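You operate a simulated robot arm through the tools that you are given. There is no shell and no other tool. Be economical: measure what you need, move in short steps, check, and stop when the job is done.

You are at the controls of a simulated robot arm. One attempt, no reset.

## Task
Take the teal dabber and put it on top of the blue printed block. Then fetch the white ring marked "Left" from the top of the long yellow-legged bench and set it on the cream wall desk. Then take the tall oval-flange gear motor that says "65" from the top of the long yellow-legged bench and put it on the lower shelf of the long yellow-legged bench. Then put the orange ring on the top of the long yellow-legged bench away on the right yellow bench steel top. Then take the black bar with a white band on the bench top before the dryer and put it away on the top of the long yellow-legged bench. Then put the orange magnet on the bench top before the dryer away on the top of the blue marking bench. Then open the left drawer of the hose bench, take the steel bearing with a black shield and leave it inside and shut the drawer again. Do these in the order given. Set down upright: teal dabber.

It is judged by the outcome, as a careful person would: the job done as asked, and still so three seconds after it is handed in. It fails if anything else is knocked over, pushed out of place, dropped, spilled or broken.

## Robot
A 7-joint arm with a two-finger parallel gripper on a trunk, on a base that drives. Base frame: it is fixed to the floor where the robot stands at the start and does not move with it; the origin is under the middle of the robot, x ahead of it, y to its left, z up; the surface under the hand at the start is at about z = 80. Lengths are in cm, angles in rad, forces in N, time in s.
With the tool pointing down near the work surface it reaches from about 44 to 90 cm from the robot's upright axis, wherever it stands. Its first joint turns from -0.297 to 2.199 rad. Places, roughly: black bar with a white band (2x2x7 cm) [0, 490, 80]; blue printed block [-200, -200, 75]; cream wall desk [-20, -450, 100]; drawer [-350, 500, 60]; left drawer of the hose bench [-350, 490, 70]; lower shelf of the long yellow-legged bench [80, 20, 20]; orange magnet (3x3x3 cm) [-10, 500, 80]; orange ring [100, -25, 75]; right yellow bench steel top [-560, -200, 70]; steel bearing with a black shield (4x4x2 cm) [-50, 480, 80]; tall oval-flange gear motor [100, -75, 75]; teal dabber (3x3x6 cm) [70, 0, 80]; top of the blue marking bench [-650, 510, 80]; top of the long yellow-legged bench [80, 20, 80]; white ring [75, -75, 75]. Payload 1.57 kg.
The TCP is the grasp point between the finger pads, 3 cm short of the fingertips. In the tool frame z runs along the fingers and y along their closing line. The gripper opens to 8 cm. The fingers are 1.7 cm wide and 1.2 cm thick; the gripper's body (4 by 8.2 cm) begins 8 cm behind the TCP.
Orientation is that of the tool frame in the base frame, as [roll, pitch, yaw] about the fixed x, y, z axes, in that order (R = Rz(yaw) Ry(pitch) Rx(roll)). With the fingers straight down and closing along the base's y, the tool's x points along the base's -x, its y along +y and its z along -z.

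## Interface
- The arm moves only by the tool servo_tool. Its argument "targets" is a list of rows, each an object (a shift or turn left out is 0, a gripper value left out holds the last) with "rotation": the turn, a rotation vector about the tool's x, y, z in rad, a list of three; "offset": the shift along the tool's x, y, z in cm, a list of three; "fingers": the opening, from 0 (shut) to 1 (fully open). In form: [{"rotation": [ax, ay, az], "offset": [tx, ty, tz], "fingers": fingers}, ...]. A call has 1 to 8 rows; each row is the pose to reach, as a shift and turn from the pose commanded when the call began, along the tool's axes at that moment. Rows are played at 5 a second. More than 5 cm and 0.15 rad between two rows, or a gripper value outside its range, and nothing of the call is played. Where a pose cannot be reached the arm comes as near as it can. A force on the tool above 40 N (or 10 N above the force at the start of the call, whichever is more), or a blocked arm, ends the call early, and 0.2 s more pass. The fingers move at their own pace (about 4.5 cm/s each) and stop on an object; they squeeze with about 41 N. The grip force told is the motor's: it shows also when the fingers shut on nothing. Time passes only in rows, and 0.2 s behind the last, so rows that repeat a pose let the fingers close. It gives the time, the measured TCP pose, the force on the tool (base axes), the opening and the grip force at its end, in the units of the frame above (readings bear some noise), with the torque about the TCP (base axes, N m) and any sound that the robot's microphone picked up.
- Cameras (640 x 400 px; columns grow to the right, rows downward): "scene" is now at [1.18, -21.91, 126.49]; the picture's right is [0.12, -0.99, 0.00], its down [-0.41, -0.05, -0.91] and it looks along [0.90, 0.11, -0.42] (base axes); focal length 283 px, centre (320, 200). "wrist" rides on the gripper at [7.2, -0.7, -12.2] in the tool frame; the picture's right is [0.09, 1.00, 0.00], its down [-0.84, 0.08, -0.54] and it looks along [-0.54, 0.05, 0.84] (tool axes); focal length 238 px, centre (320, 200). There is no depth. A picture from a camera that has moved, and an enlarged one, comes with that camera's place and axes in the base frame and with its lens.
- get_image(camera): a new picture of that camera. The clock stands still meanwhile.
- slide_trunk(by): slides the trunk up (or, below 0, down) by that many cm; the arm and the scene camera ride with it, the base frame stays. It gives what a move gives, with no picture.
- drive_base(legs): drives the robot by 1 to 6 legs, each [ahead, left, turn to the left] in cm, cm and rad, along the robot's own axes; the way and the turn of a leg run together, so that a leg with both is an arc; at most 150 cm and 3.142 rad a leg. The arm and the cameras ride along, it lands a little off, and it stops where it bumps. It gives what a move gives.
- head_to(pan, tilt): turns the head with the scene camera to pan (to the left, within 1.902 rad either way) and tilt (down, from -0.506 to 1.204), counted from straight ahead of the robot. It gives what a move gives.
- zoom(camera, box): a new picture of the part [left, top, right, bottom] of that camera's present view, enlarged. The clock stands still meanwhile.
- finish_job(): hands the job in; it is judged then, once.

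Work in short steps. Places have to be worked out from the pictures, the camera data and where the tool is seen: move nearer, look again, correct. Check each grasp and each placing, and mend what went wrong. You have 483 turns and 216 pictures in all, those below and enlarged ones among them. Open the gripper and draw the arm clear of the work before you hand the job in, unless the task says otherwise; then end with one line.

The tools are called after "Emit:" as name(argument=value, ...) on one line, values as JSON. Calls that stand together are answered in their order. servo_tool: Moves the arm, as the interface text tells. Its arguments: {"type":"object","properties":{"targets":{"type":"array","items":{"type":"object","properties":{"rotation":{"type":"array","items":{"type":"number"}},"offset":{"type":"array","items":{"type":"number"}},"fingers":{"type":"number"}}}}},"required":["targets"]} The other tools are called the same way: slide_trunk (by) slides the trunk up or down; drive_base (legs) drives the base; head_to (pan, tilt) turns the head that bears the scene camera; get_image (camera) takes a picture; zoom (camera, box) takes an enlarged picture of a part of a camera's view; finish_job () hands the job in.

At the start:

```text
time_s: 0.0
position: [43.29, -2.17, 107.85]
tool_rot: [-3.141, 0.0, -3.141]
ft_force: [-0.3, -0.2, 0.8]
torque: [-0.01, -0.02, 0.01]
finger_gap: 7.99
gripper_force: 0.0
trunk travel left (down, up): [-62.5, 16.5]
robot x, y, heading: [-0.12, -0.23, -0.002]
head pan, tilt: [0.119, 0.429]
```

scene: 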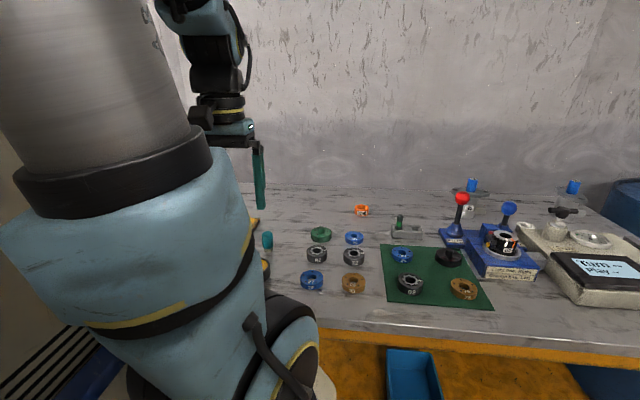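
wrist: 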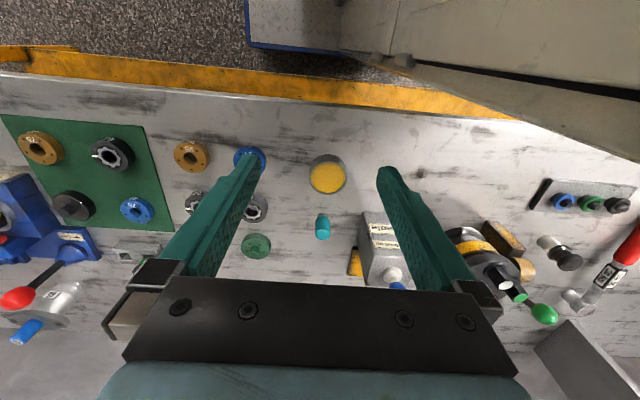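

The dabber looks to be near (67, 0). I take a closer look at it and at the bench.

Emit:
zoom(camera="wrist", box=[220, 130, 440, 300])

Emit:
zoom(camera="scene", box=[240, 180, 520, 330])

Emit:
head_to(pan=-1.8, tilt=0.3)

Emit:
get_image(camera="scene")

```text
2.35 times, centred on (330, 215) of wrist
camera zoom: at [36.03, -2.87, 119.8], right [-0.09, 1.0, 0.0], down [0.84, 0.08, 0.54], along [0.54, 0.05, -0.84], focal length 561 px, centre (296, 165)
```

zoom: 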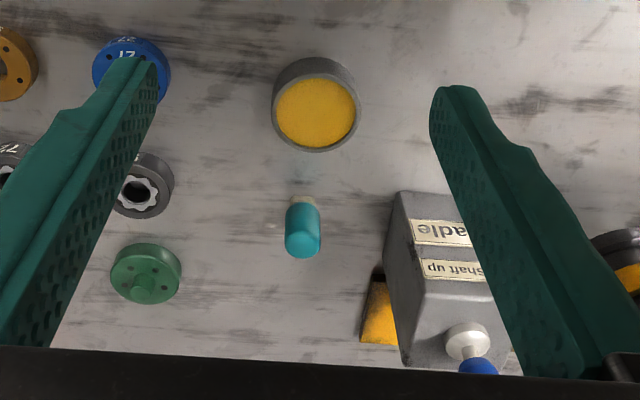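

```text
2.29 times, centred on (380, 255) of scene
camera zoom: at [1.18, -21.91, 126.49], right [0.12, -0.99, 0.0], down [-0.41, -0.05, -0.91], along [0.9, 0.11, -0.42], focal length 646 px, centre (183, 74)
```

zoom: 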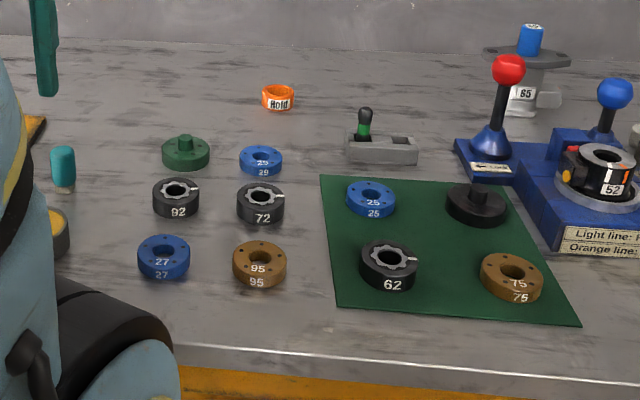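

```text
time_s: 1.9
position: [43.32, -2.16, 107.81]
tool_rot: [-3.141, 0.0, 3.141]
ft_force: [-0.3, -0.6, -1.2]
torque: [-0.01, 0.0, 0.02]
finger_gap: 7.98
gripper_force: 0.0
trunk travel left (down, up): [-62.5, 16.5]
robot x, y, heading: [0.04, -0.02, 0.001]
head pan, tilt: [-1.799, 0.3]
```

```text
211 pictures are left
camera scene: at [-10.09, -32.09, 127.69], right [-0.97, 0.23, 0.0], down [0.07, 0.29, -0.96], along [-0.22, -0.93, -0.3], focal length 283 px, centre (320, 200)
```

scene: 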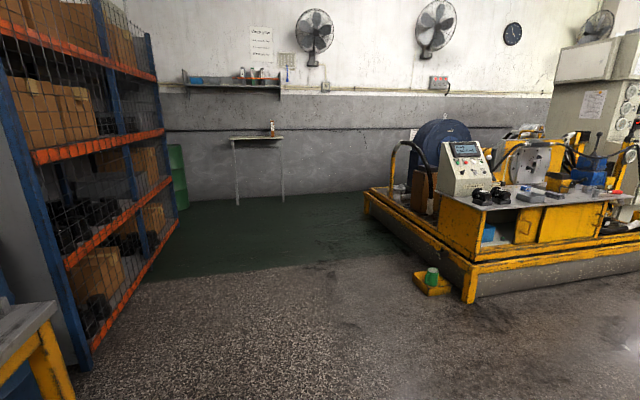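

The dabber stands pale foot down at about (65.3, 0.4), with its top near z 86. I move above it with the fingers partly closed.

Emit:
servo_tool(targets=[{"offset": [-4, 0.5, 1], "fingers": 0.7}, {"offset": [-8, 1, 3]}, {"offset": [-12, 1.5, 5]}, {"offset": [-16, 2, 7]}, {"offset": [-20, 2.5, 9]}, {"offset": [-22, 2.5, 10]}, {"offset": [-22, 2.5, 10]}])

Emit:
get_image(camera="wrist")

```text
time_s: 3.5
position: [65.37, 0.33, 97.75]
tool_rot: [3.14, -0.001, -3.141]
ft_force: [-0.6, -0.5, -1.0]
torque: [0.01, -0.03, -0.01]
finger_gap: 5.61
gripper_force: 0.1
trunk travel left (down, up): [-62.5, 16.5]
robot x, y, heading: [0.22, 0.27, 0.003]
head pan, tilt: [-1.799, 0.3]
```

```text
210 pictures are left
camera wrist: at [58.09, -0.39, 109.83], right [-0.09, 1.0, 0.0], down [0.84, 0.08, 0.54], along [0.54, 0.05, -0.84], focal length 238 px, centre (320, 200)
```

wrist: 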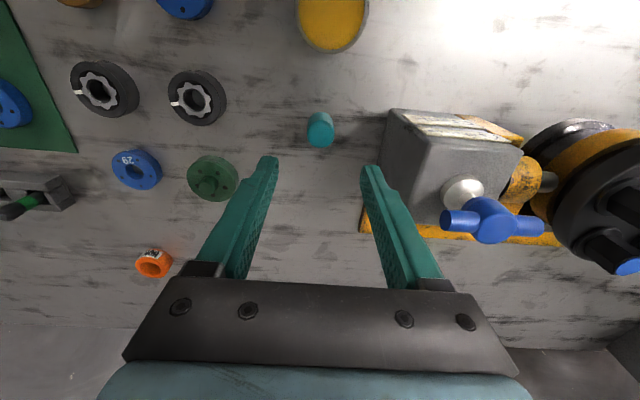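

My estimate holds: the dabber is centred under the tool. I go down to z≈84.3 and close.

Emit:
servo_tool(targets=[{"offset": [0, 0, 4.5]}, {"offset": [0, 0, 9]}, {"offset": [0, 0, 12]}, {"offset": [0, 0, 13.4]}, {"offset": [0, 0, 13.4], "fingers": 0}, {"offset": [0, 0, 13.4]}, {"offset": [0, 0, 13.4]}])

Emit:
get_image(camera="wrist")

```text
time_s: 5.1
position: [65.28, 0.32, 84.4]
tool_rot: [-3.141, 0.0, -3.141]
ft_force: [0.1, -0.2, -0.2]
torque: [-0.01, 0.01, 0.0]
finger_gap: 2.85
gripper_force: 25.0
trunk travel left (down, up): [-62.5, 16.5]
robot x, y, heading: [0.28, -0.01, 0.001]
head pan, tilt: [-1.799, 0.3]
```

```text
209 pictures are left
camera wrist: at [57.97, -0.35, 96.38], right [-0.09, 1.0, 0.0], down [0.84, 0.08, 0.54], along [0.54, 0.05, -0.84], focal length 238 px, centre (320, 200)
```

wrist: 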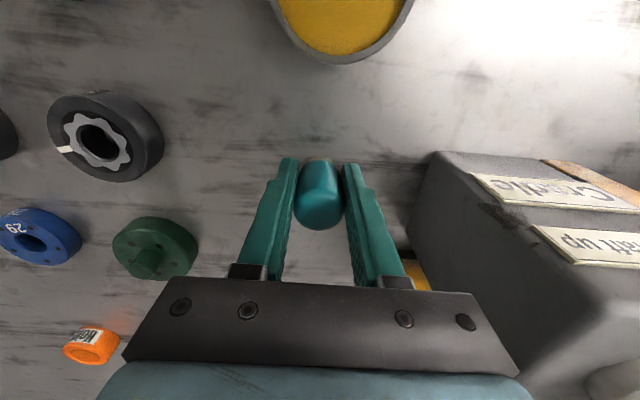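

It is held (gap 2.85). I lift it and draw back to a driving pose.

Emit:
servo_tool(targets=[{"offset": [0, 0, -4.5]}, {"offset": [0, 0, -9]}, {"offset": [0, 0, -13.5]}, {"offset": [2, 0, -18]}, {"offset": [6, 0, -20]}, {"offset": [10.5, -1, -22]}, {"offset": [15, -1.5, -24]}, {"offset": [19.5, -2, -24]}])

Emit:
head_to(pan=1.8, tilt=0.3)

Emit:
get_image(camera="scene")

```text
refused: row 6 steps farther than a row can; nothing moved
```

```text
time_s: 8.1
position: [65.25, 0.28, 84.42]
tool_rot: [3.141, 0.001, -3.141]
ft_force: [-0.3, -0.7, -0.4]
torque: [-0.01, 0.04, -0.06]
finger_gap: 2.82
gripper_force: 38.6
trunk travel left (down, up): [-62.5, 16.5]
robot x, y, heading: [-0.2, -0.04, -0.003]
head pan, tilt: [1.799, 0.3]
```

```text
208 pictures are left
camera scene: at [-10.09, -13.9, 127.69], right [0.97, 0.23, 0.0], down [0.07, -0.29, -0.96], along [-0.22, 0.93, -0.3], focal length 283 px, centre (320, 200)
```

scene: 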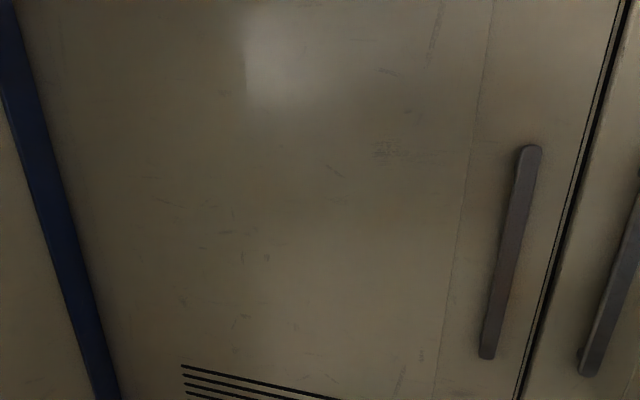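

One row was too long, so nothing moved. I redo the lift with shorter rows.

Emit:
servo_tool(targets=[{"offset": [0, 0, -4.5]}, {"offset": [0, 0, -9]}, {"offset": [0, 0, -13.5]}, {"offset": [2, 0, -17]}, {"offset": [6, 0, -19]}, {"offset": [10, -1, -21]}, {"offset": [14, -1.5, -23]}, {"offset": [18.5, -2, -24]}])

Emit:
head_to(pan=-1.9, tilt=0.6)

Emit:
get_image(camera="scene")

```text
time_s: 9.9
position: [46.92, -1.6, 108.56]
tool_rot: [3.141, -0.002, 3.141]
ft_force: [0.0, 0.3, -0.1]
torque: [-0.01, 0.05, -0.03]
finger_gap: 2.82
gripper_force: 39.0
trunk travel left (down, up): [-62.5, 16.5]
robot x, y, heading: [-0.04, 0.16, -0.001]
head pan, tilt: [1.799, 0.3]
```

```text
time_s: 12.9
position: [46.97, -1.78, 108.57]
tool_rot: [3.14, 0.0, -3.141]
ft_force: [-0.8, 0.1, 0.0]
torque: [-0.01, 0.02, 0.01]
finger_gap: 2.83
gripper_force: 38.6
trunk travel left (down, up): [-62.5, 16.5]
robot x, y, heading: [-0.14, -0.15, -0.003]
head pan, tilt: [-1.901, 0.6]
```

```text
207 pictures are left
camera scene: at [-10.83, -31.36, 124.94], right [-0.95, 0.32, 0.0], down [0.18, 0.53, -0.83], along [-0.27, -0.78, -0.56], focal length 283 px, centre (320, 200)
```

scene: 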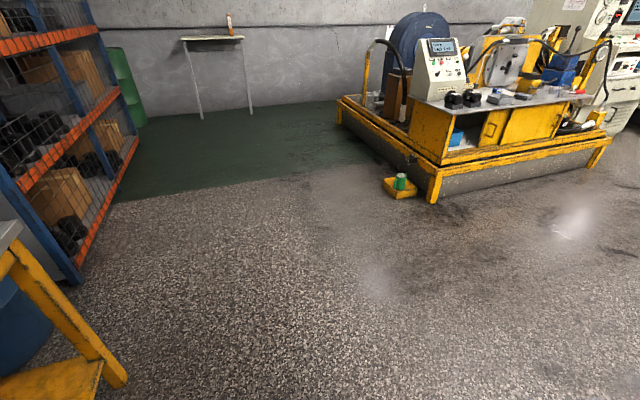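

The printed block should be on the table of the yellow machine, whose front is near y ≈ -180. I back off from the bench, turn to face -y and look.

Emit:
drive_base(legs=[[-60, 0, 0], [0, 0, -1.571]])

Emit:
head_to(pan=-0.6, tilt=0.3)

Emit:
get_image(camera="scene")

```text
time_s: 20.2
position: [-62.24, -46.79, 108.59]
tool_rot: [-3.141, -0.001, 1.547]
ft_force: [-0.5, 0.0, -0.6]
torque: [0.05, 0.0, 0.0]
finger_gap: 2.82
gripper_force: 38.6
trunk travel left (down, up): [-62.5, 16.5]
robot x, y, heading: [-59.61, 0.23, -1.597]
head pan, tilt: [-1.901, 0.6]
```

```text
time_s: 21.6
position: [-62.4, -46.87, 108.66]
tool_rot: [3.141, 0.002, 1.545]
ft_force: [-0.3, 0.5, -0.5]
torque: [0.01, 0.01, -0.01]
finger_gap: 2.84
gripper_force: 38.9
trunk travel left (down, up): [-62.5, 16.5]
robot x, y, heading: [-59.48, 0.59, -1.589]
head pan, tilt: [-0.6, 0.3]
```

```text
206 pictures are left
camera scene: at [-87.57, 1.14, 127.69], right [-0.81, 0.59, 0.0], down [0.17, 0.24, -0.96], along [-0.56, -0.77, -0.3], focal length 283 px, centre (320, 200)
```

scene: 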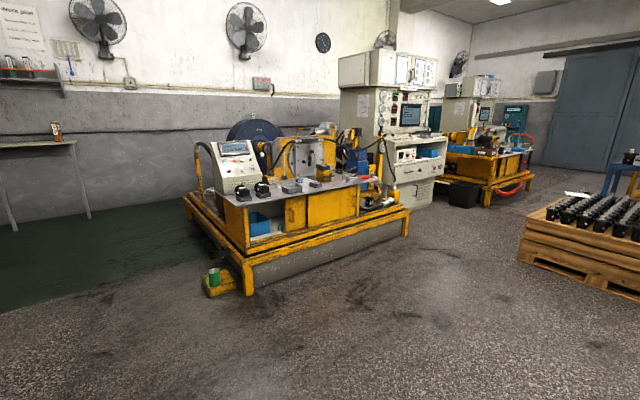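

I zoom in on the machine's table to find the blue printed block.

Emit:
zoom(camera="scene", box=[200, 120, 420, 280])

```text
2.50 times, centred on (310, 200) of scene
camera zoom: at [-87.57, 1.14, 127.69], right [-0.81, 0.59, 0.0], down [0.17, 0.24, -0.96], along [-0.56, -0.77, -0.3], focal length 707 px, centre (345, 200)
```

zoom: 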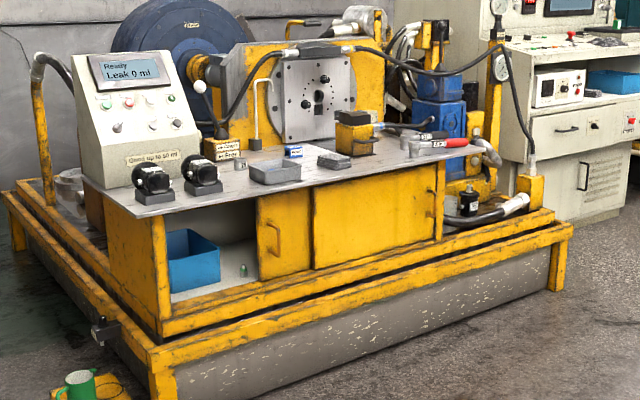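

The small blue block sits at about (-200, -185..-200). I drive to stand in front of it.

Emit:
drive_base(legs=[[45, -70, 0], [45, -68, 0.02]])

Emit:
head_to(pan=-0.1, tilt=0.5)

Emit:
get_image(camera="scene")

Emit:
get_image(camera="wrist")

```text
time_s: 30.1
position: [-201.66, -134.59, 108.55]
tool_rot: [-3.141, -0.001, 1.561]
ft_force: [0.9, 0.3, -0.1]
torque: [0.03, 0.0, -0.01]
finger_gap: 2.85
gripper_force: 38.4
trunk travel left (down, up): [-62.5, 16.5]
robot x, y, heading: [-199.35, -87.74, -1.583]
head pan, tilt: [-0.6, 0.3]
```

```text
time_s: 31.0
position: [-201.71, -134.65, 108.63]
tool_rot: [3.141, -0.002, 1.561]
ft_force: [0.6, -0.6, -0.8]
torque: [-0.02, -0.02, 0.03]
finger_gap: 2.82
gripper_force: 38.7
trunk travel left (down, up): [-62.5, 16.5]
robot x, y, heading: [-199.58, -87.58, -1.58]
head pan, tilt: [-0.099, 0.499]
```

```text
204 pictures are left
camera scene: at [-223.32, -88.54, 125.85], right [-0.99, 0.11, 0.0], down [0.05, 0.48, -0.88], along [-0.1, -0.87, -0.48], focal length 283 px, centre (320, 200)
```

scene: 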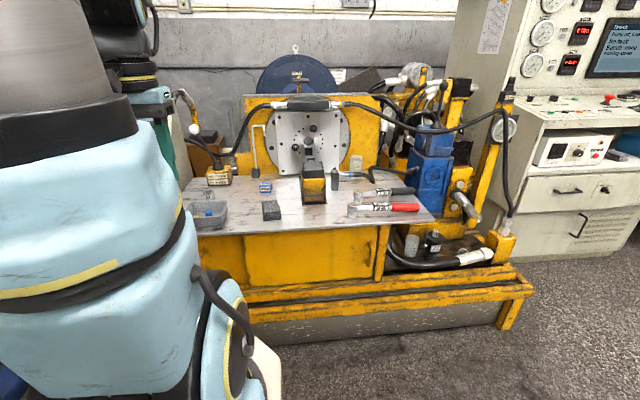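

```text
203 pictures are left
camera wrist: at [-202.39, -127.45, 120.66], right [1.0, 0.08, 0.0], down [0.07, -0.84, 0.54], along [0.04, -0.54, -0.84], focal length 238 px, centre (320, 200)
```

wrist: 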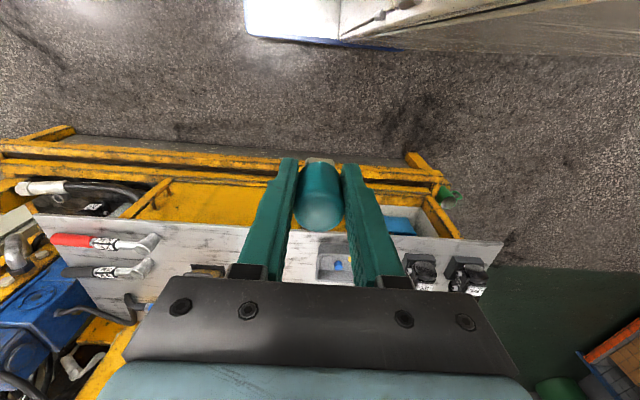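

The block shows at about (-212, -194). I zoom in on it.

Emit:
zoom(camera="scene", box=[190, 150, 350, 250])

```text
4.00 times, centred on (270, 200) of scene
camera zoom: at [-223.32, -88.54, 125.85], right [-0.99, 0.11, 0.0], down [0.05, 0.48, -0.88], along [-0.1, -0.87, -0.48], focal length 1130 px, centre (520, 200)
```

zoom: 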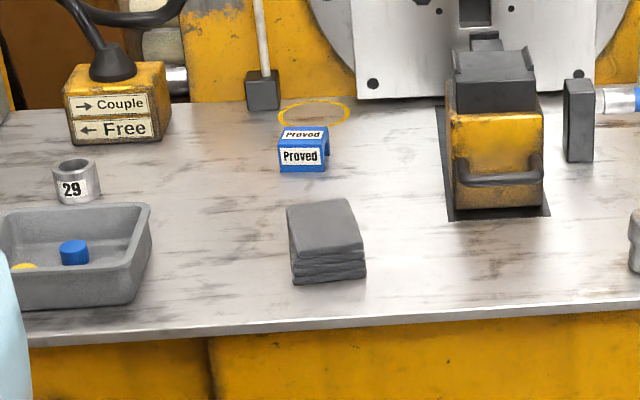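

The block's top is about 4.5 cm square. I drive nearer and look with the wrist camera for parallax.

Emit:
drive_base(legs=[[30, -12, 0.01]])

Emit:
servo_tool(targets=[{"offset": [-4, 0, 0]}, {"offset": [-8, 0, 0]}, {"offset": [-12, 0, 0]}, {"offset": [-15, 0, 0]}])

Emit:
get_image(camera="wrist")

Emit:
get_image(camera="scene")

```text
time_s: 33.1
position: [-213.38, -164.75, 108.69]
tool_rot: [-3.14, 0.002, 1.569]
ft_force: [-0.3, -0.2, 0.3]
torque: [0.0, 0.0, -0.04]
finger_gap: 2.85
gripper_force: 38.2
trunk travel left (down, up): [-62.5, 16.5]
robot x, y, heading: [-211.56, -118.08, -1.574]
head pan, tilt: [-0.099, 0.499]
```

```text
time_s: 34.1
position: [-213.43, -179.77, 108.68]
tool_rot: [-3.141, -0.001, 1.569]
ft_force: [0.3, 0.8, -0.7]
torque: [0.03, 0.02, 0.0]
finger_gap: 2.84
gripper_force: 38.0
trunk travel left (down, up): [-62.5, 16.5]
robot x, y, heading: [-211.15, -117.9, -1.573]
head pan, tilt: [-0.099, 0.499]
```

```text
201 pictures are left
camera wrist: at [-214.15, -172.55, 120.73], right [1.0, 0.09, 0.0], down [0.08, -0.84, 0.54], along [0.05, -0.54, -0.84], focal length 238 px, centre (320, 200)
```

wrist: 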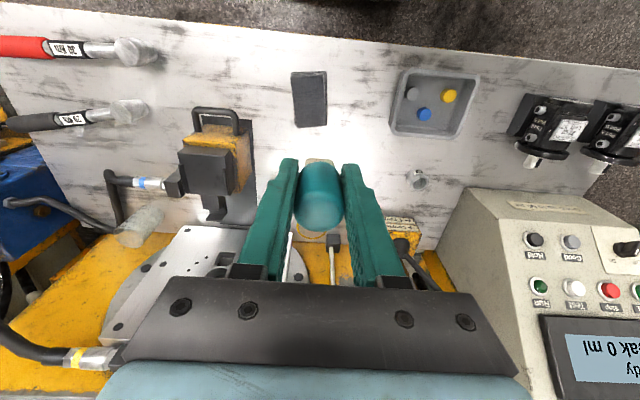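

```text
200 pictures are left
camera scene: at [-235.48, -118.76, 125.85], right [-0.99, 0.1, 0.0], down [0.05, 0.48, -0.88], along [-0.09, -0.87, -0.48], focal length 283 px, centre (320, 200)
```

scene: 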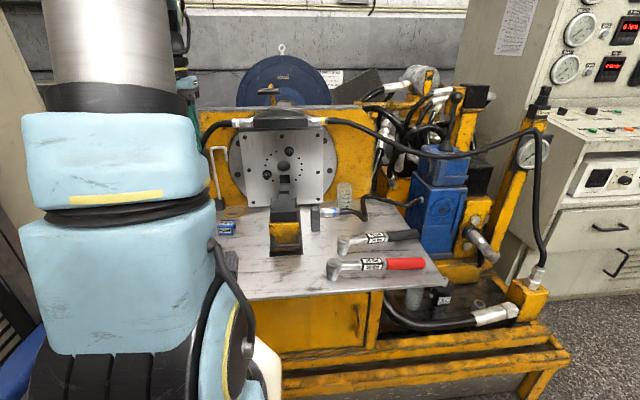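

Two scene views put the block's top at about (-214, -193.6, 76.6). I move the tool over it at this height and look down.

Emit:
servo_tool(targets=[{"offset": [-4.5, 0, 0]}, {"offset": [-9, -0.3, 0]}, {"offset": [-13.8, -0.5, 0]}, {"offset": [-13.8, -0.5, 0]}])

Emit:
get_image(camera="wrist")

```text
time_s: 35.1
position: [-214.12, -193.38, 108.75]
tool_rot: [-3.141, 0.001, 1.568]
ft_force: [0.3, -0.2, 0.1]
torque: [0.02, -0.02, 0.0]
finger_gap: 2.82
gripper_force: 38.4
trunk travel left (down, up): [-62.5, 16.5]
robot x, y, heading: [-211.91, -117.56, -1.57]
head pan, tilt: [-0.099, 0.499]
```

```text
199 pictures are left
camera wrist: at [-214.85, -186.26, 120.69], right [1.0, 0.09, 0.0], down [0.08, -0.84, 0.54], along [0.05, -0.54, -0.84], focal length 238 px, centre (320, 200)
```

wrist: 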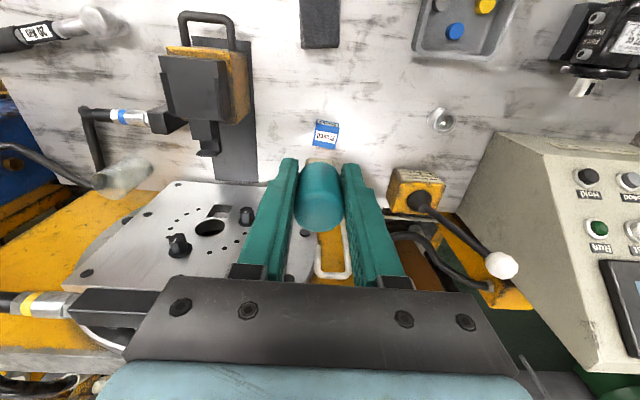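

The block now shows just ahead of the dabber in the picture. I zoom in for its centre.

Emit:
zoom(camera="wrist", box=[280, 100, 376, 160])

```text
6.67 times, centred on (328, 130) of wrist
camera zoom: at [-214.85, -186.26, 120.69], right [1.0, 0.09, 0.0], down [0.08, -0.84, 0.54], along [0.05, -0.54, -0.84], focal length 1589 px, centre (267, 667)
```

zoom: 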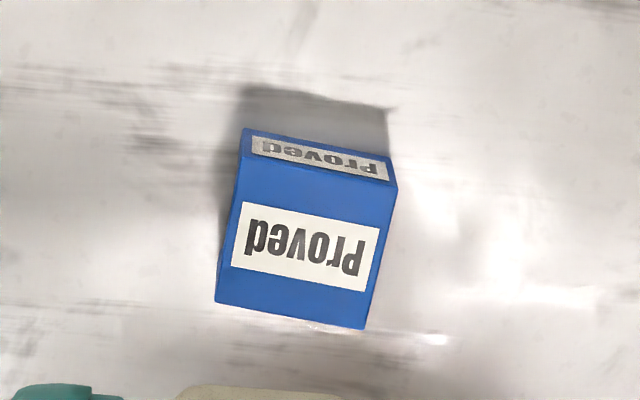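

The wrist ray puts the block at about (-212.5, -200.5), some way past the scene estimate. I go above that spot, lower, and look again to settle the height.

Emit:
servo_tool(targets=[{"offset": [-4, 0.8, 1]}, {"offset": [-7, 1.6, 4]}, {"offset": [-7, 1.6, 8.5]}, {"offset": [-7, 1.6, 13]}, {"offset": [-7, 1.6, 13]}])

Emit:
get_image(camera="wrist")

Emit:
zoom(camera="wrist", box=[280, 60, 376, 120])

```text
time_s: 36.4
position: [-212.28, -200.31, 95.59]
tool_rot: [-3.14, 0.0, 1.568]
ft_force: [0.4, -0.2, -0.7]
torque: [0.02, 0.04, -0.01]
finger_gap: 2.84
gripper_force: 38.6
trunk travel left (down, up): [-62.5, 16.5]
robot x, y, heading: [-211.73, -117.9, -1.573]
head pan, tilt: [-0.099, 0.499]
```

```text
197 pictures are left
camera wrist: at [-213.01, -193.25, 107.7], right [1.0, 0.09, 0.0], down [0.08, -0.84, 0.54], along [0.05, -0.54, -0.84], focal length 238 px, centre (320, 200)
```

wrist: 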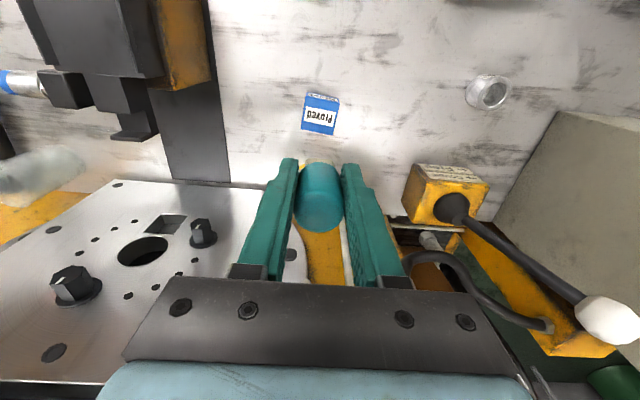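

```text
6.67 times, centred on (328, 90) of wrist
camera zoom: at [-213.01, -193.25, 107.7], right [1.0, 0.09, 0.0], down [0.08, -0.84, 0.54], along [0.05, -0.54, -0.84], focal length 1589 px, centre (267, 933)
```

zoom: 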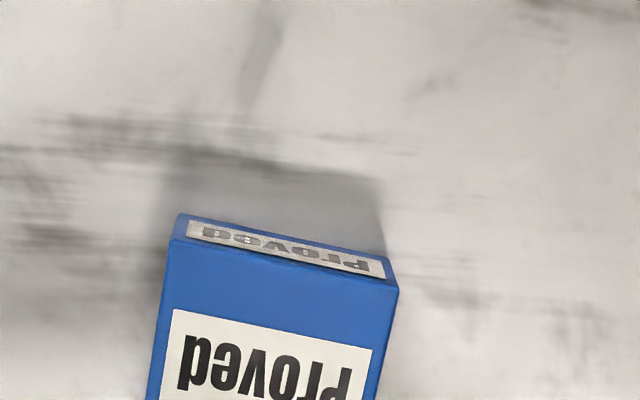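

Triangulation gives the block's top centre at (-212.3, -201.5, z≈72.8). I shift over it and go down to just above.

Emit:
servo_tool(targets=[{"offset": [-1.2, 0, 3]}, {"offset": [-1.2, 0, 7.5]}, {"offset": [-1.2, 0, 12]}, {"offset": [-1.2, 0, 16]}, {"offset": [-1.2, 0, 16]}])

Emit:
get_image(camera="wrist")

Emit:
get_image(camera="scene")

```text
time_s: 37.5
position: [-212.55, -201.75, 79.45]
tool_rot: [3.141, 0.0, 1.569]
ft_force: [0.4, 0.1, -0.2]
torque: [-0.04, 0.0, -0.01]
finger_gap: 2.83
gripper_force: 38.5
trunk travel left (down, up): [-62.5, 16.5]
robot x, y, heading: [-211.58, -117.68, -1.573]
head pan, tilt: [-0.099, 0.499]
```

```text
195 pictures are left
camera wrist: at [-213.3, -194.59, 91.52], right [1.0, 0.09, 0.0], down [0.08, -0.84, 0.54], along [0.05, -0.54, -0.84], focal length 238 px, centre (320, 200)
```

wrist: 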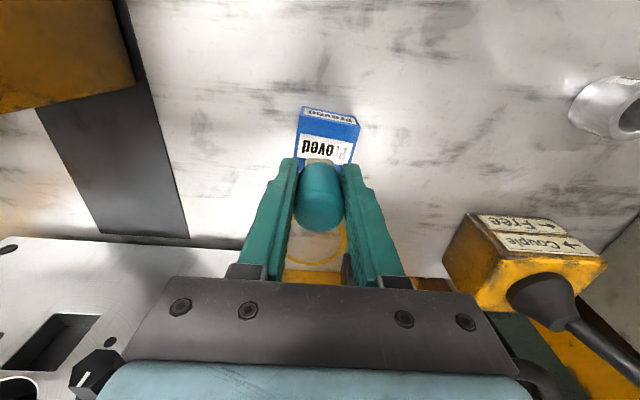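

```text
194 pictures are left
camera scene: at [-235.49, -118.8, 125.85], right [-0.99, 0.1, 0.0], down [0.05, 0.48, -0.88], along [-0.09, -0.87, -0.48], focal length 283 px, centre (320, 200)
```

scene: 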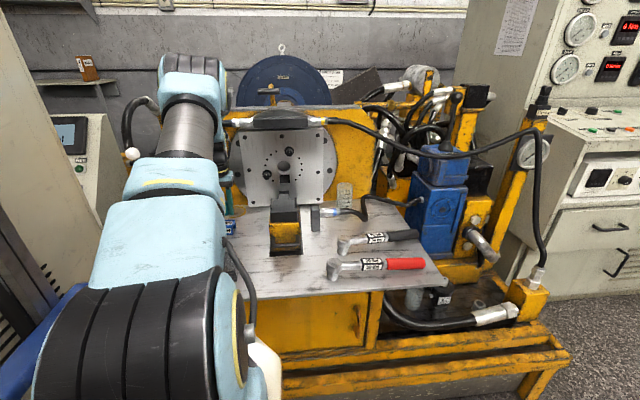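

It lines up over the block. I lower in small steps and stop at contact.

Emit:
servo_tool(targets=[{"offset": [-0.1, 0.2, 1]}, {"offset": [-0.1, 0.2, 1.6]}, {"offset": [-0.1, 0.2, 1.9]}])

Emit:
zoom(camera="wrist", box=[260, 80, 400, 240])

```text
time_s: 38.4
position: [-212.36, -201.79, 77.72]
tool_rot: [-3.141, 0.001, 1.569]
ft_force: [0.0, 0.6, -0.3]
torque: [-0.02, -0.03, 0.02]
finger_gap: 2.83
gripper_force: 38.0
trunk travel left (down, up): [-62.5, 16.5]
robot x, y, heading: [-211.74, -118.0, -1.577]
head pan, tilt: [-0.099, 0.499]
```

```text
2.50 times, centred on (330, 160) of wrist
camera zoom: at [-213.02, -194.58, 89.74], right [1.0, 0.09, 0.0], down [0.08, -0.84, 0.54], along [0.05, -0.54, -0.84], focal length 596 px, centre (295, 300)
```

zoom: 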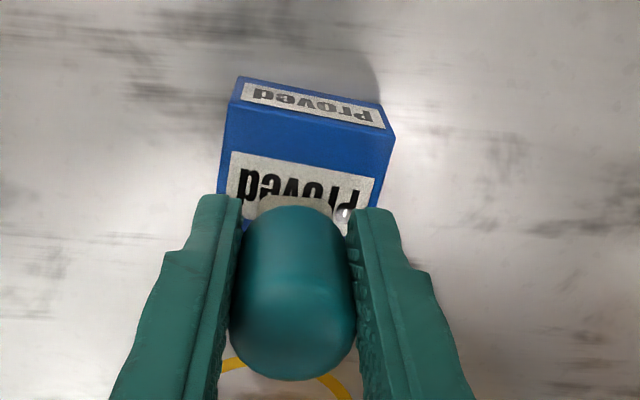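

No contact yet. I step down by 0.2 cm at a time.

Emit:
servo_tool(targets=[{"offset": [0, 0, 0.2]}, {"offset": [0, 0, 0.4]}, {"offset": [0, 0, 0.5]}])

```text
time_s: 39.1
position: [-212.18, -201.81, 77.61]
tool_rot: [3.141, 0.005, 1.569]
ft_force: [-1.1, 5.4, 28.1]
torque: [0.1, 0.06, 0.02]
finger_gap: 2.88
gripper_force: 38.5
trunk travel left (down, up): [-62.5, 16.5]
robot x, y, heading: [-211.62, -117.96, -1.574]
head pan, tilt: [-0.099, 0.499]
```

That is contact (28 N). I ease the press off, open the fingers, and look.

Emit:
servo_tool(targets=[{"offset": [0, 0, -0.35]}, {"offset": [0, 0, -0.35], "fingers": 0.55}, {"offset": [0, 0, -0.35]}, {"offset": [0, 0, -0.35]}])

Emit:
zoom(camera="wrist", box=[260, 80, 400, 240])

```text
time_s: 40.1
position: [-212.24, -201.82, 77.6]
tool_rot: [-3.141, -0.001, 1.57]
ft_force: [0.0, -0.1, 0.3]
torque: [0.01, 0.02, -0.02]
finger_gap: 4.43
gripper_force: 0.1
trunk travel left (down, up): [-62.5, 16.5]
robot x, y, heading: [-211.27, -117.71, -1.571]
head pan, tilt: [-0.099, 0.499]
```

```text
2.50 times, centred on (330, 160) of wrist
camera zoom: at [-212.96, -194.61, 89.59], right [1.0, 0.09, 0.0], down [0.08, -0.84, 0.54], along [0.05, -0.54, -0.84], focal length 596 px, centre (295, 300)
```

zoom: 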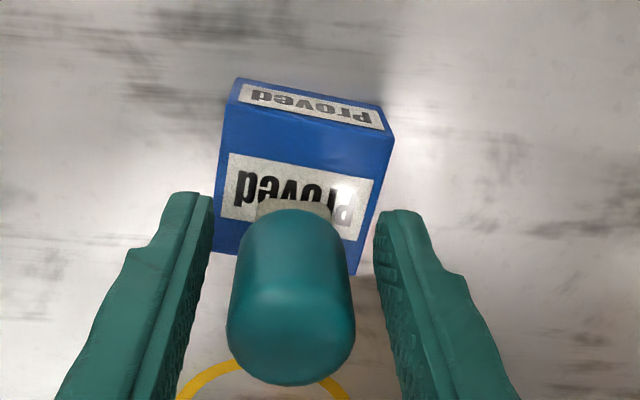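

It stands upright and well centred on the block. I raise straight up, clear it, and retract.

Emit:
servo_tool(targets=[{"offset": [0, 0, -3]}, {"offset": [0, 0, -7.5]}, {"offset": [0, 0, -12]}, {"offset": [0, 0, -16.5]}, {"offset": [0, 0, -21]}, {"offset": [3, 0, -25]}, {"offset": [7, 0, -28]}, {"offset": [12, 0, -28]}])

Emit:
servo_tool(targets=[{"offset": [5, 0, 0]}, {"offset": [10, 0, 0]}, {"offset": [15, 0, 0]}, {"offset": [20, 0, 0]}, {"offset": [24, 0, 0]}])

Emit:
zoom(camera="scene", box=[150, 150, 350, 275])

```text
time_s: 42.0
position: [-212.23, -189.72, 105.29]
tool_rot: [3.14, -0.003, 1.568]
ft_force: [0.7, -0.1, 0.0]
torque: [-0.01, 0.03, 0.0]
finger_gap: 4.39
gripper_force: 0.1
trunk travel left (down, up): [-62.5, 16.5]
robot x, y, heading: [-211.96, -117.84, -1.576]
head pan, tilt: [-0.099, 0.499]
```

```text
time_s: 43.1
position: [-212.11, -165.79, 105.41]
tool_rot: [-3.141, -0.001, 1.569]
ft_force: [-0.4, -0.4, -0.1]
torque: [0.05, 0.03, 0.01]
finger_gap: 4.39
gripper_force: 0.1
trunk travel left (down, up): [-62.5, 16.5]
robot x, y, heading: [-211.89, -117.99, -1.572]
head pan, tilt: [-0.099, 0.499]
```

```text
3.20 times, centred on (250, 212) of scene
camera zoom: at [-235.48, -118.87, 125.85], right [-0.99, 0.1, 0.0], down [0.05, 0.48, -0.88], along [-0.09, -0.87, -0.48], focal length 904 px, centre (544, 160)
```

zoom: 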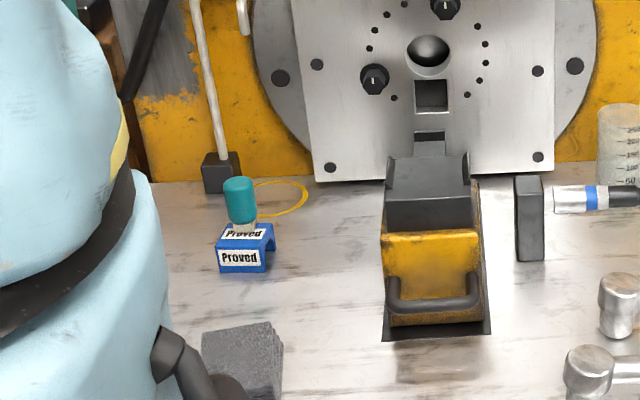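

The dabber stands on the block. Next is the white ring on the long bench: I back off, turn to face +x, and drive to about (-10, -75).

Emit:
drive_base(legs=[[-60, 0, 0], [0, 0, 1.572], [150, 0, 0], [50, -17, 0]])

Emit:
head_to(pan=-0.1, tilt=0.5)

Emit:
get_image(camera="scene")

Emit:
get_image(camera="wrist")

```text
time_s: 60.1
position: [36.53, -71.15, 105.43]
tool_rot: [3.141, 0.0, -3.124]
ft_force: [0.0, 0.4, -0.1]
torque: [0.01, 0.0, -0.01]
finger_gap: 4.39
gripper_force: 0.1
trunk travel left (down, up): [-62.5, 16.5]
robot x, y, heading: [-11.45, -71.24, 0.013]
head pan, tilt: [-0.099, 0.499]
```

```text
time_s: 60.7
position: [36.49, -71.12, 105.4]
tool_rot: [3.142, 0.001, -3.125]
ft_force: [-0.5, 0.0, 0.7]
torque: [-0.02, 0.01, -0.03]
finger_gap: 4.39
gripper_force: 0.0
trunk travel left (down, up): [-62.5, 16.5]
robot x, y, heading: [-11.37, -71.22, 0.017]
head pan, tilt: [-0.099, 0.499]
```

```text
190 pictures are left
camera scene: at [-10.11, -95.31, 125.85], right [-0.08, -1.0, 0.0], down [-0.48, 0.04, -0.88], along [0.87, -0.07, -0.48], focal length 283 px, centre (320, 200)
```

scene: 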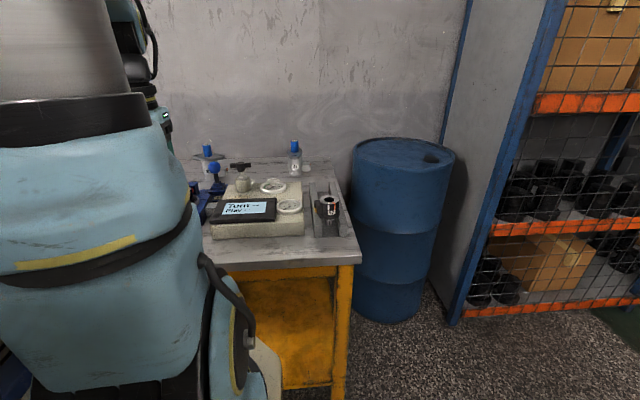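

```text
189 pictures are left
camera wrist: at [29.17, -71.88, 117.52], right [-0.11, 0.99, 0.0], down [0.84, 0.09, 0.54], along [0.54, 0.06, -0.84], focal length 238 px, centre (320, 200)
```

wrist: 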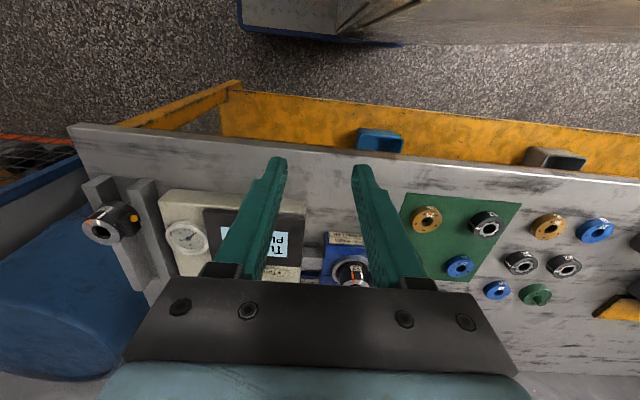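

Emit:
zoom(camera="scene", box=[180, 130, 360, 250])

Emit:
zoom(camera="wrist", box=[60, 160, 400, 300])

```text
3.33 times, centred on (270, 190) of scene
camera zoom: at [-10.11, -95.31, 125.85], right [-0.08, -1.0, 0.0], down [-0.48, 0.04, -0.88], along [0.87, -0.07, -0.48], focal length 942 px, centre (487, 233)
```

zoom: 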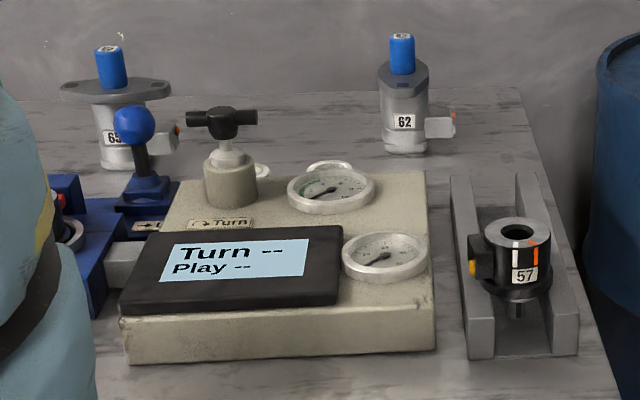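

```text
1.88 times, centred on (230, 230) of wrist
camera zoom: at [29.17, -71.88, 117.52], right [-0.11, 0.99, 0.0], down [0.84, 0.09, 0.54], along [0.54, 0.06, -0.84], focal length 449 px, centre (489, 144)
```

zoom: 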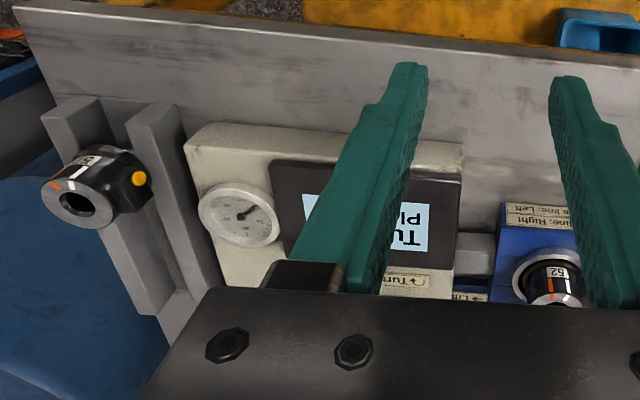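

I don't see the white ring plainly yet. I raise the trunk and move the hand over that area to look down.

Emit:
slide_trunk(by=14)

Emit:
servo_tool(targets=[{"offset": [-5, 0, 0]}, {"offset": [-10, 0, 0]}, {"offset": [-15, 0, 0]}, {"offset": [-20, 0, 0], "fingers": 1}, {"offset": [-25, 0, 0]}])

Emit:
get_image(camera="wrist")

Emit:
get_image(camera="scene")

```text
time_s: 62.4
position: [36.47, -71.13, 119.33]
tool_rot: [-3.141, 0.0, -3.126]
ft_force: [0.5, -0.1, 0.3]
torque: [0.06, -0.03, -0.01]
finger_gap: 4.4
gripper_force: 0.2
trunk travel left (down, up): [-76.5, 2.5]
robot x, y, heading: [-11.46, -71.45, 0.015]
head pan, tilt: [-0.099, 0.499]
```

```text
time_s: 63.6
position: [61.59, -70.99, 119.44]
tool_rot: [3.141, 0.001, -3.128]
ft_force: [-1.4, -0.4, 0.4]
torque: [0.0, -0.06, 0.03]
finger_gap: 7.98
gripper_force: 0.1
trunk travel left (down, up): [-76.5, 2.5]
robot x, y, heading: [-11.7, -71.3, 0.014]
head pan, tilt: [-0.099, 0.499]
```

```text
186 pictures are left
camera wrist: at [54.25, -71.74, 131.43], right [-0.11, 0.99, 0.0], down [0.83, 0.09, 0.54], along [0.54, 0.06, -0.84], focal length 238 px, centre (320, 200)
```

wrist: 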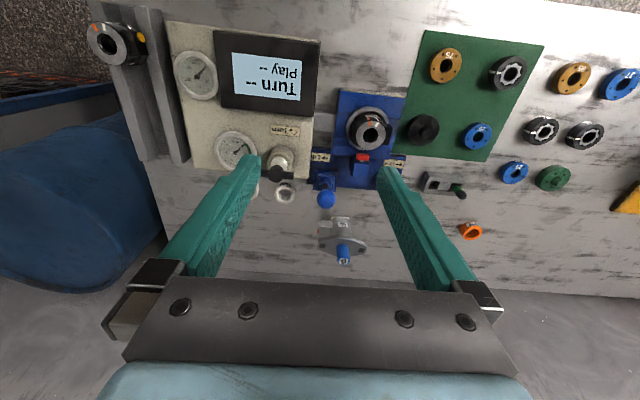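

```text
185 pictures are left
camera scene: at [-10.19, -95.31, 139.85], right [-0.08, -1.0, 0.0], down [-0.48, 0.04, -0.88], along [0.88, -0.07, -0.48], focal length 283 px, centre (320, 200)
```

scene: 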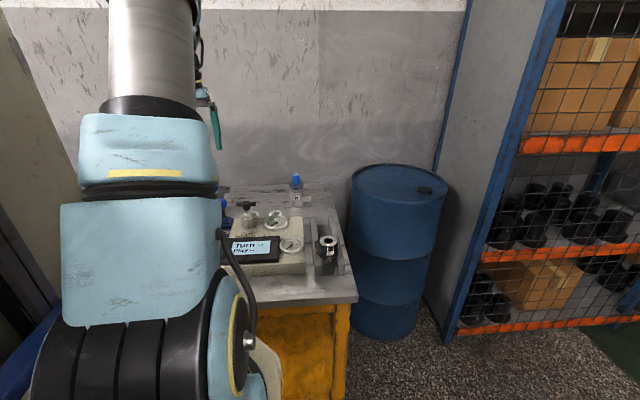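

There is a pale ring near (285, 192), with maybe another behind the finger. I zoom in.

Emit:
zoom(camera="wrist", box=[210, 120, 410, 260])

```text
2.86 times, centred on (310, 190) of wrist
camera zoom: at [54.25, -71.74, 131.43], right [-0.11, 0.99, 0.0], down [0.83, 0.09, 0.54], along [0.54, 0.06, -0.84], focal length 681 px, centre (349, 229)
```

zoom: 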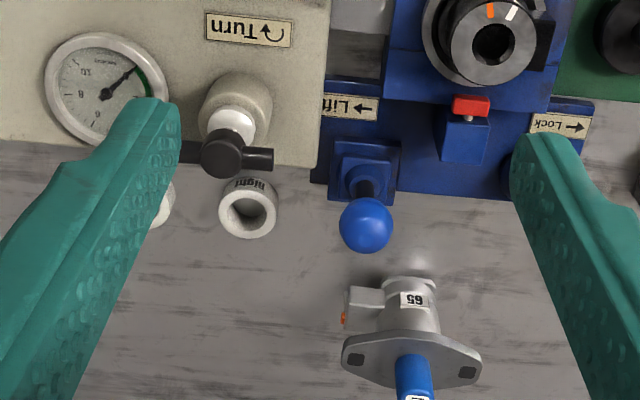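

That one reads "Right"; the "Left" ring is hidden behind the finger at about (88.5, -86). I drive a little nearer and to the right, then look again.

Emit:
drive_base(legs=[[15, -12, -0.015]])

Emit:
servo_tool(targets=[{"offset": [0, 0, 0]}])

Emit:
get_image(camera="wrist")

Emit:
zoom(camera="wrist", box=[240, 60, 400, 180])

```text
time_s: 65.1
position: [76.85, -84.18, 119.45]
tool_rot: [-3.14, 0.0, 3.139]
ft_force: [-0.8, -0.1, -0.2]
torque: [0.0, -0.02, 0.01]
finger_gap: 8.0
gripper_force: 0.1
trunk travel left (down, up): [-76.5, 2.5]
robot x, y, heading: [3.96, -83.35, -0.004]
head pan, tilt: [-0.099, 0.499]
```

```text
time_s: 65.5
position: [76.98, -84.09, 119.29]
tool_rot: [-3.141, 0.001, 3.14]
ft_force: [-0.7, -0.4, 0.7]
torque: [0.03, 0.01, 0.01]
finger_gap: 8.0
gripper_force: 0.1
trunk travel left (down, up): [-76.5, 2.5]
robot x, y, heading: [3.95, -83.59, -0.005]
head pan, tilt: [-0.099, 0.499]
```

```text
183 pictures are left
camera wrist: at [69.62, -84.9, 131.38], right [-0.09, 1.0, 0.0], down [0.84, 0.08, 0.54], along [0.54, 0.05, -0.84], focal length 238 px, centre (320, 200)
```

wrist: 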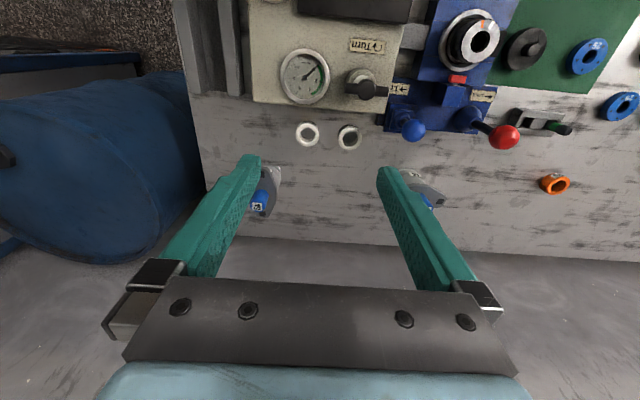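

```text
3.33 times, centred on (320, 120) of wrist
camera zoom: at [69.62, -84.9, 131.38], right [-0.09, 1.0, 0.0], down [0.84, 0.08, 0.54], along [0.54, 0.05, -0.84], focal length 794 px, centre (320, 467)
```

zoom: 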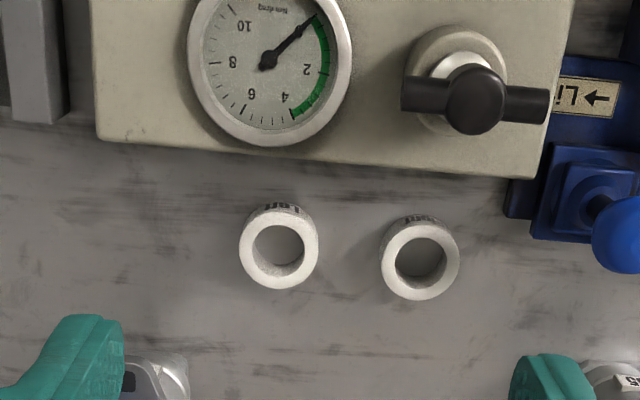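

The left ring reads "Left", at about (85.1, -86.1), 4.9 cm across. I move over it and down to z≈95, then look.

Emit:
servo_tool(targets=[{"offset": [-4, -1, 0]}, {"offset": [-8.1, -2, 1]}, {"offset": [-8.1, -2, 5.5]}, {"offset": [-8.1, -2, 10]}, {"offset": [-8.1, -2, 15]}, {"offset": [-8.1, -2, 20]}, {"offset": [-8.1, -2, 24]}, {"offset": [-8.1, -2, 24]}])

Emit:
get_image(camera="wrist")

```text
time_s: 67.3
position: [84.98, -86.06, 95.46]
tool_rot: [3.141, 0.001, 3.139]
ft_force: [0.3, -0.6, -0.1]
torque: [0.0, 0.0, 0.01]
finger_gap: 8.0
gripper_force: 0.0
trunk travel left (down, up): [-76.5, 2.5]
robot x, y, heading: [3.68, -83.35, -0.005]
head pan, tilt: [-0.099, 0.499]
```

```text
181 pictures are left
camera wrist: at [77.67, -86.79, 107.43], right [-0.09, 1.0, 0.0], down [0.84, 0.08, 0.54], along [0.54, 0.05, -0.84], focal length 238 px, centre (320, 200)
```

wrist: 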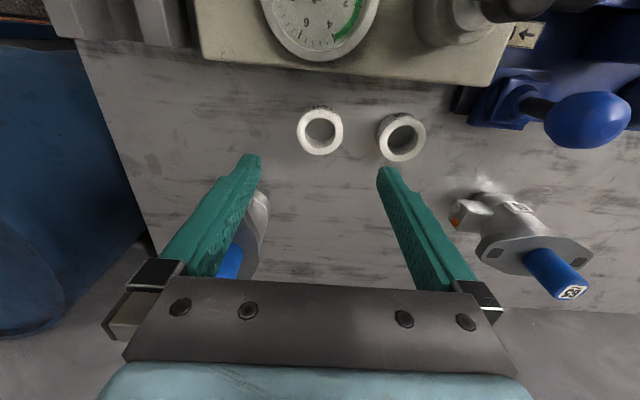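

The ring is centred. I narrow the fingers slightly, go down to z≈83.4 and close.

Emit:
servo_tool(targets=[{"offset": [-0.1, 0, 3], "fingers": 0.85}, {"offset": [-0.1, 0, 7]}, {"offset": [-0.1, 0, 10]}, {"offset": [-0.1, 0, 12]}, {"offset": [-0.1, 0, 12], "fingers": 0}, {"offset": [-0.1, 0, 12]}, {"offset": [-0.1, 0, 12]}, {"offset": [-0.1, 0, 12]}])

Emit:
get_image(camera="wrist")

```text
time_s: 69.1
position: [85.11, -86.18, 83.49]
tool_rot: [3.141, 0.0, 3.139]
ft_force: [0.2, 0.6, 0.8]
torque: [0.03, 0.0, 0.01]
finger_gap: 4.8
gripper_force: 39.4
trunk travel left (down, up): [-76.5, 2.5]
robot x, y, heading: [3.71, -83.64, -0.006]
head pan, tilt: [-0.099, 0.499]
```

```text
180 pictures are left
camera wrist: at [77.83, -86.77, 95.52], right [-0.09, 1.0, 0.0], down [0.84, 0.08, 0.54], along [0.54, 0.05, -0.84], focal length 238 px, centre (320, 200)
```

wrist: 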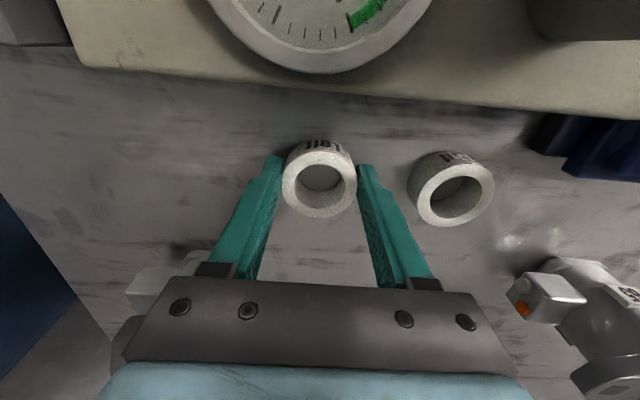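

The ring is held (gap 4.8). I lift it straight up, then retract.

Emit:
servo_tool(targets=[{"offset": [0, 0, -4.5]}, {"offset": [0, 0, -9]}, {"offset": [0, 0, -14]}, {"offset": [0, 0, -19]}, {"offset": [0, 0, -24]}, {"offset": [0, 0, -29]}, {"offset": [4, 0, -32]}, {"offset": [8, 0, -34]}])

Emit:
servo_tool(targets=[{"offset": [5, 0, 0]}, {"offset": [10, 0, 0]}, {"offset": [15, 0, 0]}, {"offset": [20, 0, 0]}, {"offset": [25, 0, 0]}])

Emit:
drive_base(legs=[[-65, 0, 0]])

Emit:
head_to(pan=-1.5, tilt=0.35)

Emit:
get_image(camera="scene")

```text
time_s: 70.9
position: [77.37, -86.25, 117.57]
tool_rot: [-3.142, -0.002, -3.141]
ft_force: [1.5, 0.1, -1.5]
torque: [0.01, 0.07, 0.02]
finger_gap: 4.76
gripper_force: 41.0
trunk travel left (down, up): [-76.5, 2.5]
robot x, y, heading: [3.67, -83.39, -0.001]
head pan, tilt: [-0.099, 0.499]
```

```text
time_s: 72.1
position: [52.41, -85.91, 117.38]
tool_rot: [-3.141, -0.003, 3.14]
ft_force: [0.6, 0.8, -0.5]
torque: [0.0, 0.05, 0.02]
finger_gap: 4.74
gripper_force: 41.2
trunk travel left (down, up): [-76.5, 2.5]
robot x, y, heading: [4.04, -83.44, -0.004]
head pan, tilt: [-0.099, 0.499]
```

```text
time_s: 75.7
position: [-12.12, -85.83, 117.43]
tool_rot: [3.14, -0.001, -3.14]
ft_force: [0.8, -0.2, 0.3]
torque: [0.02, -0.02, -0.01]
finger_gap: 4.77
gripper_force: 40.8
trunk travel left (down, up): [-76.5, 2.5]
robot x, y, heading: [-60.32, -83.42, 0.002]
head pan, tilt: [-0.099, 0.499]
```

```text
time_s: 77.2
position: [-11.88, -85.77, 117.41]
tool_rot: [-3.142, 0.001, -3.14]
ft_force: [-0.5, -0.1, 0.4]
torque: [0.03, -0.03, 0.01]
finger_gap: 4.76
gripper_force: 41.2
trunk travel left (down, up): [-76.5, 2.5]
robot x, y, heading: [-60.69, -83.36, 0.003]
head pan, tilt: [-1.499, 0.351]
```

```text
179 pictures are left
camera scene: at [-67.73, -115.8, 141.22], right [-1.0, -0.07, 0.0], down [-0.03, 0.34, -0.94], along [0.07, -0.94, -0.34], focal length 283 px, centre (320, 200)
```

scene: 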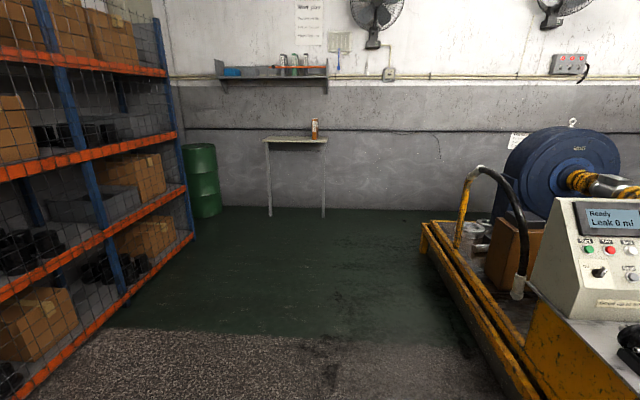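

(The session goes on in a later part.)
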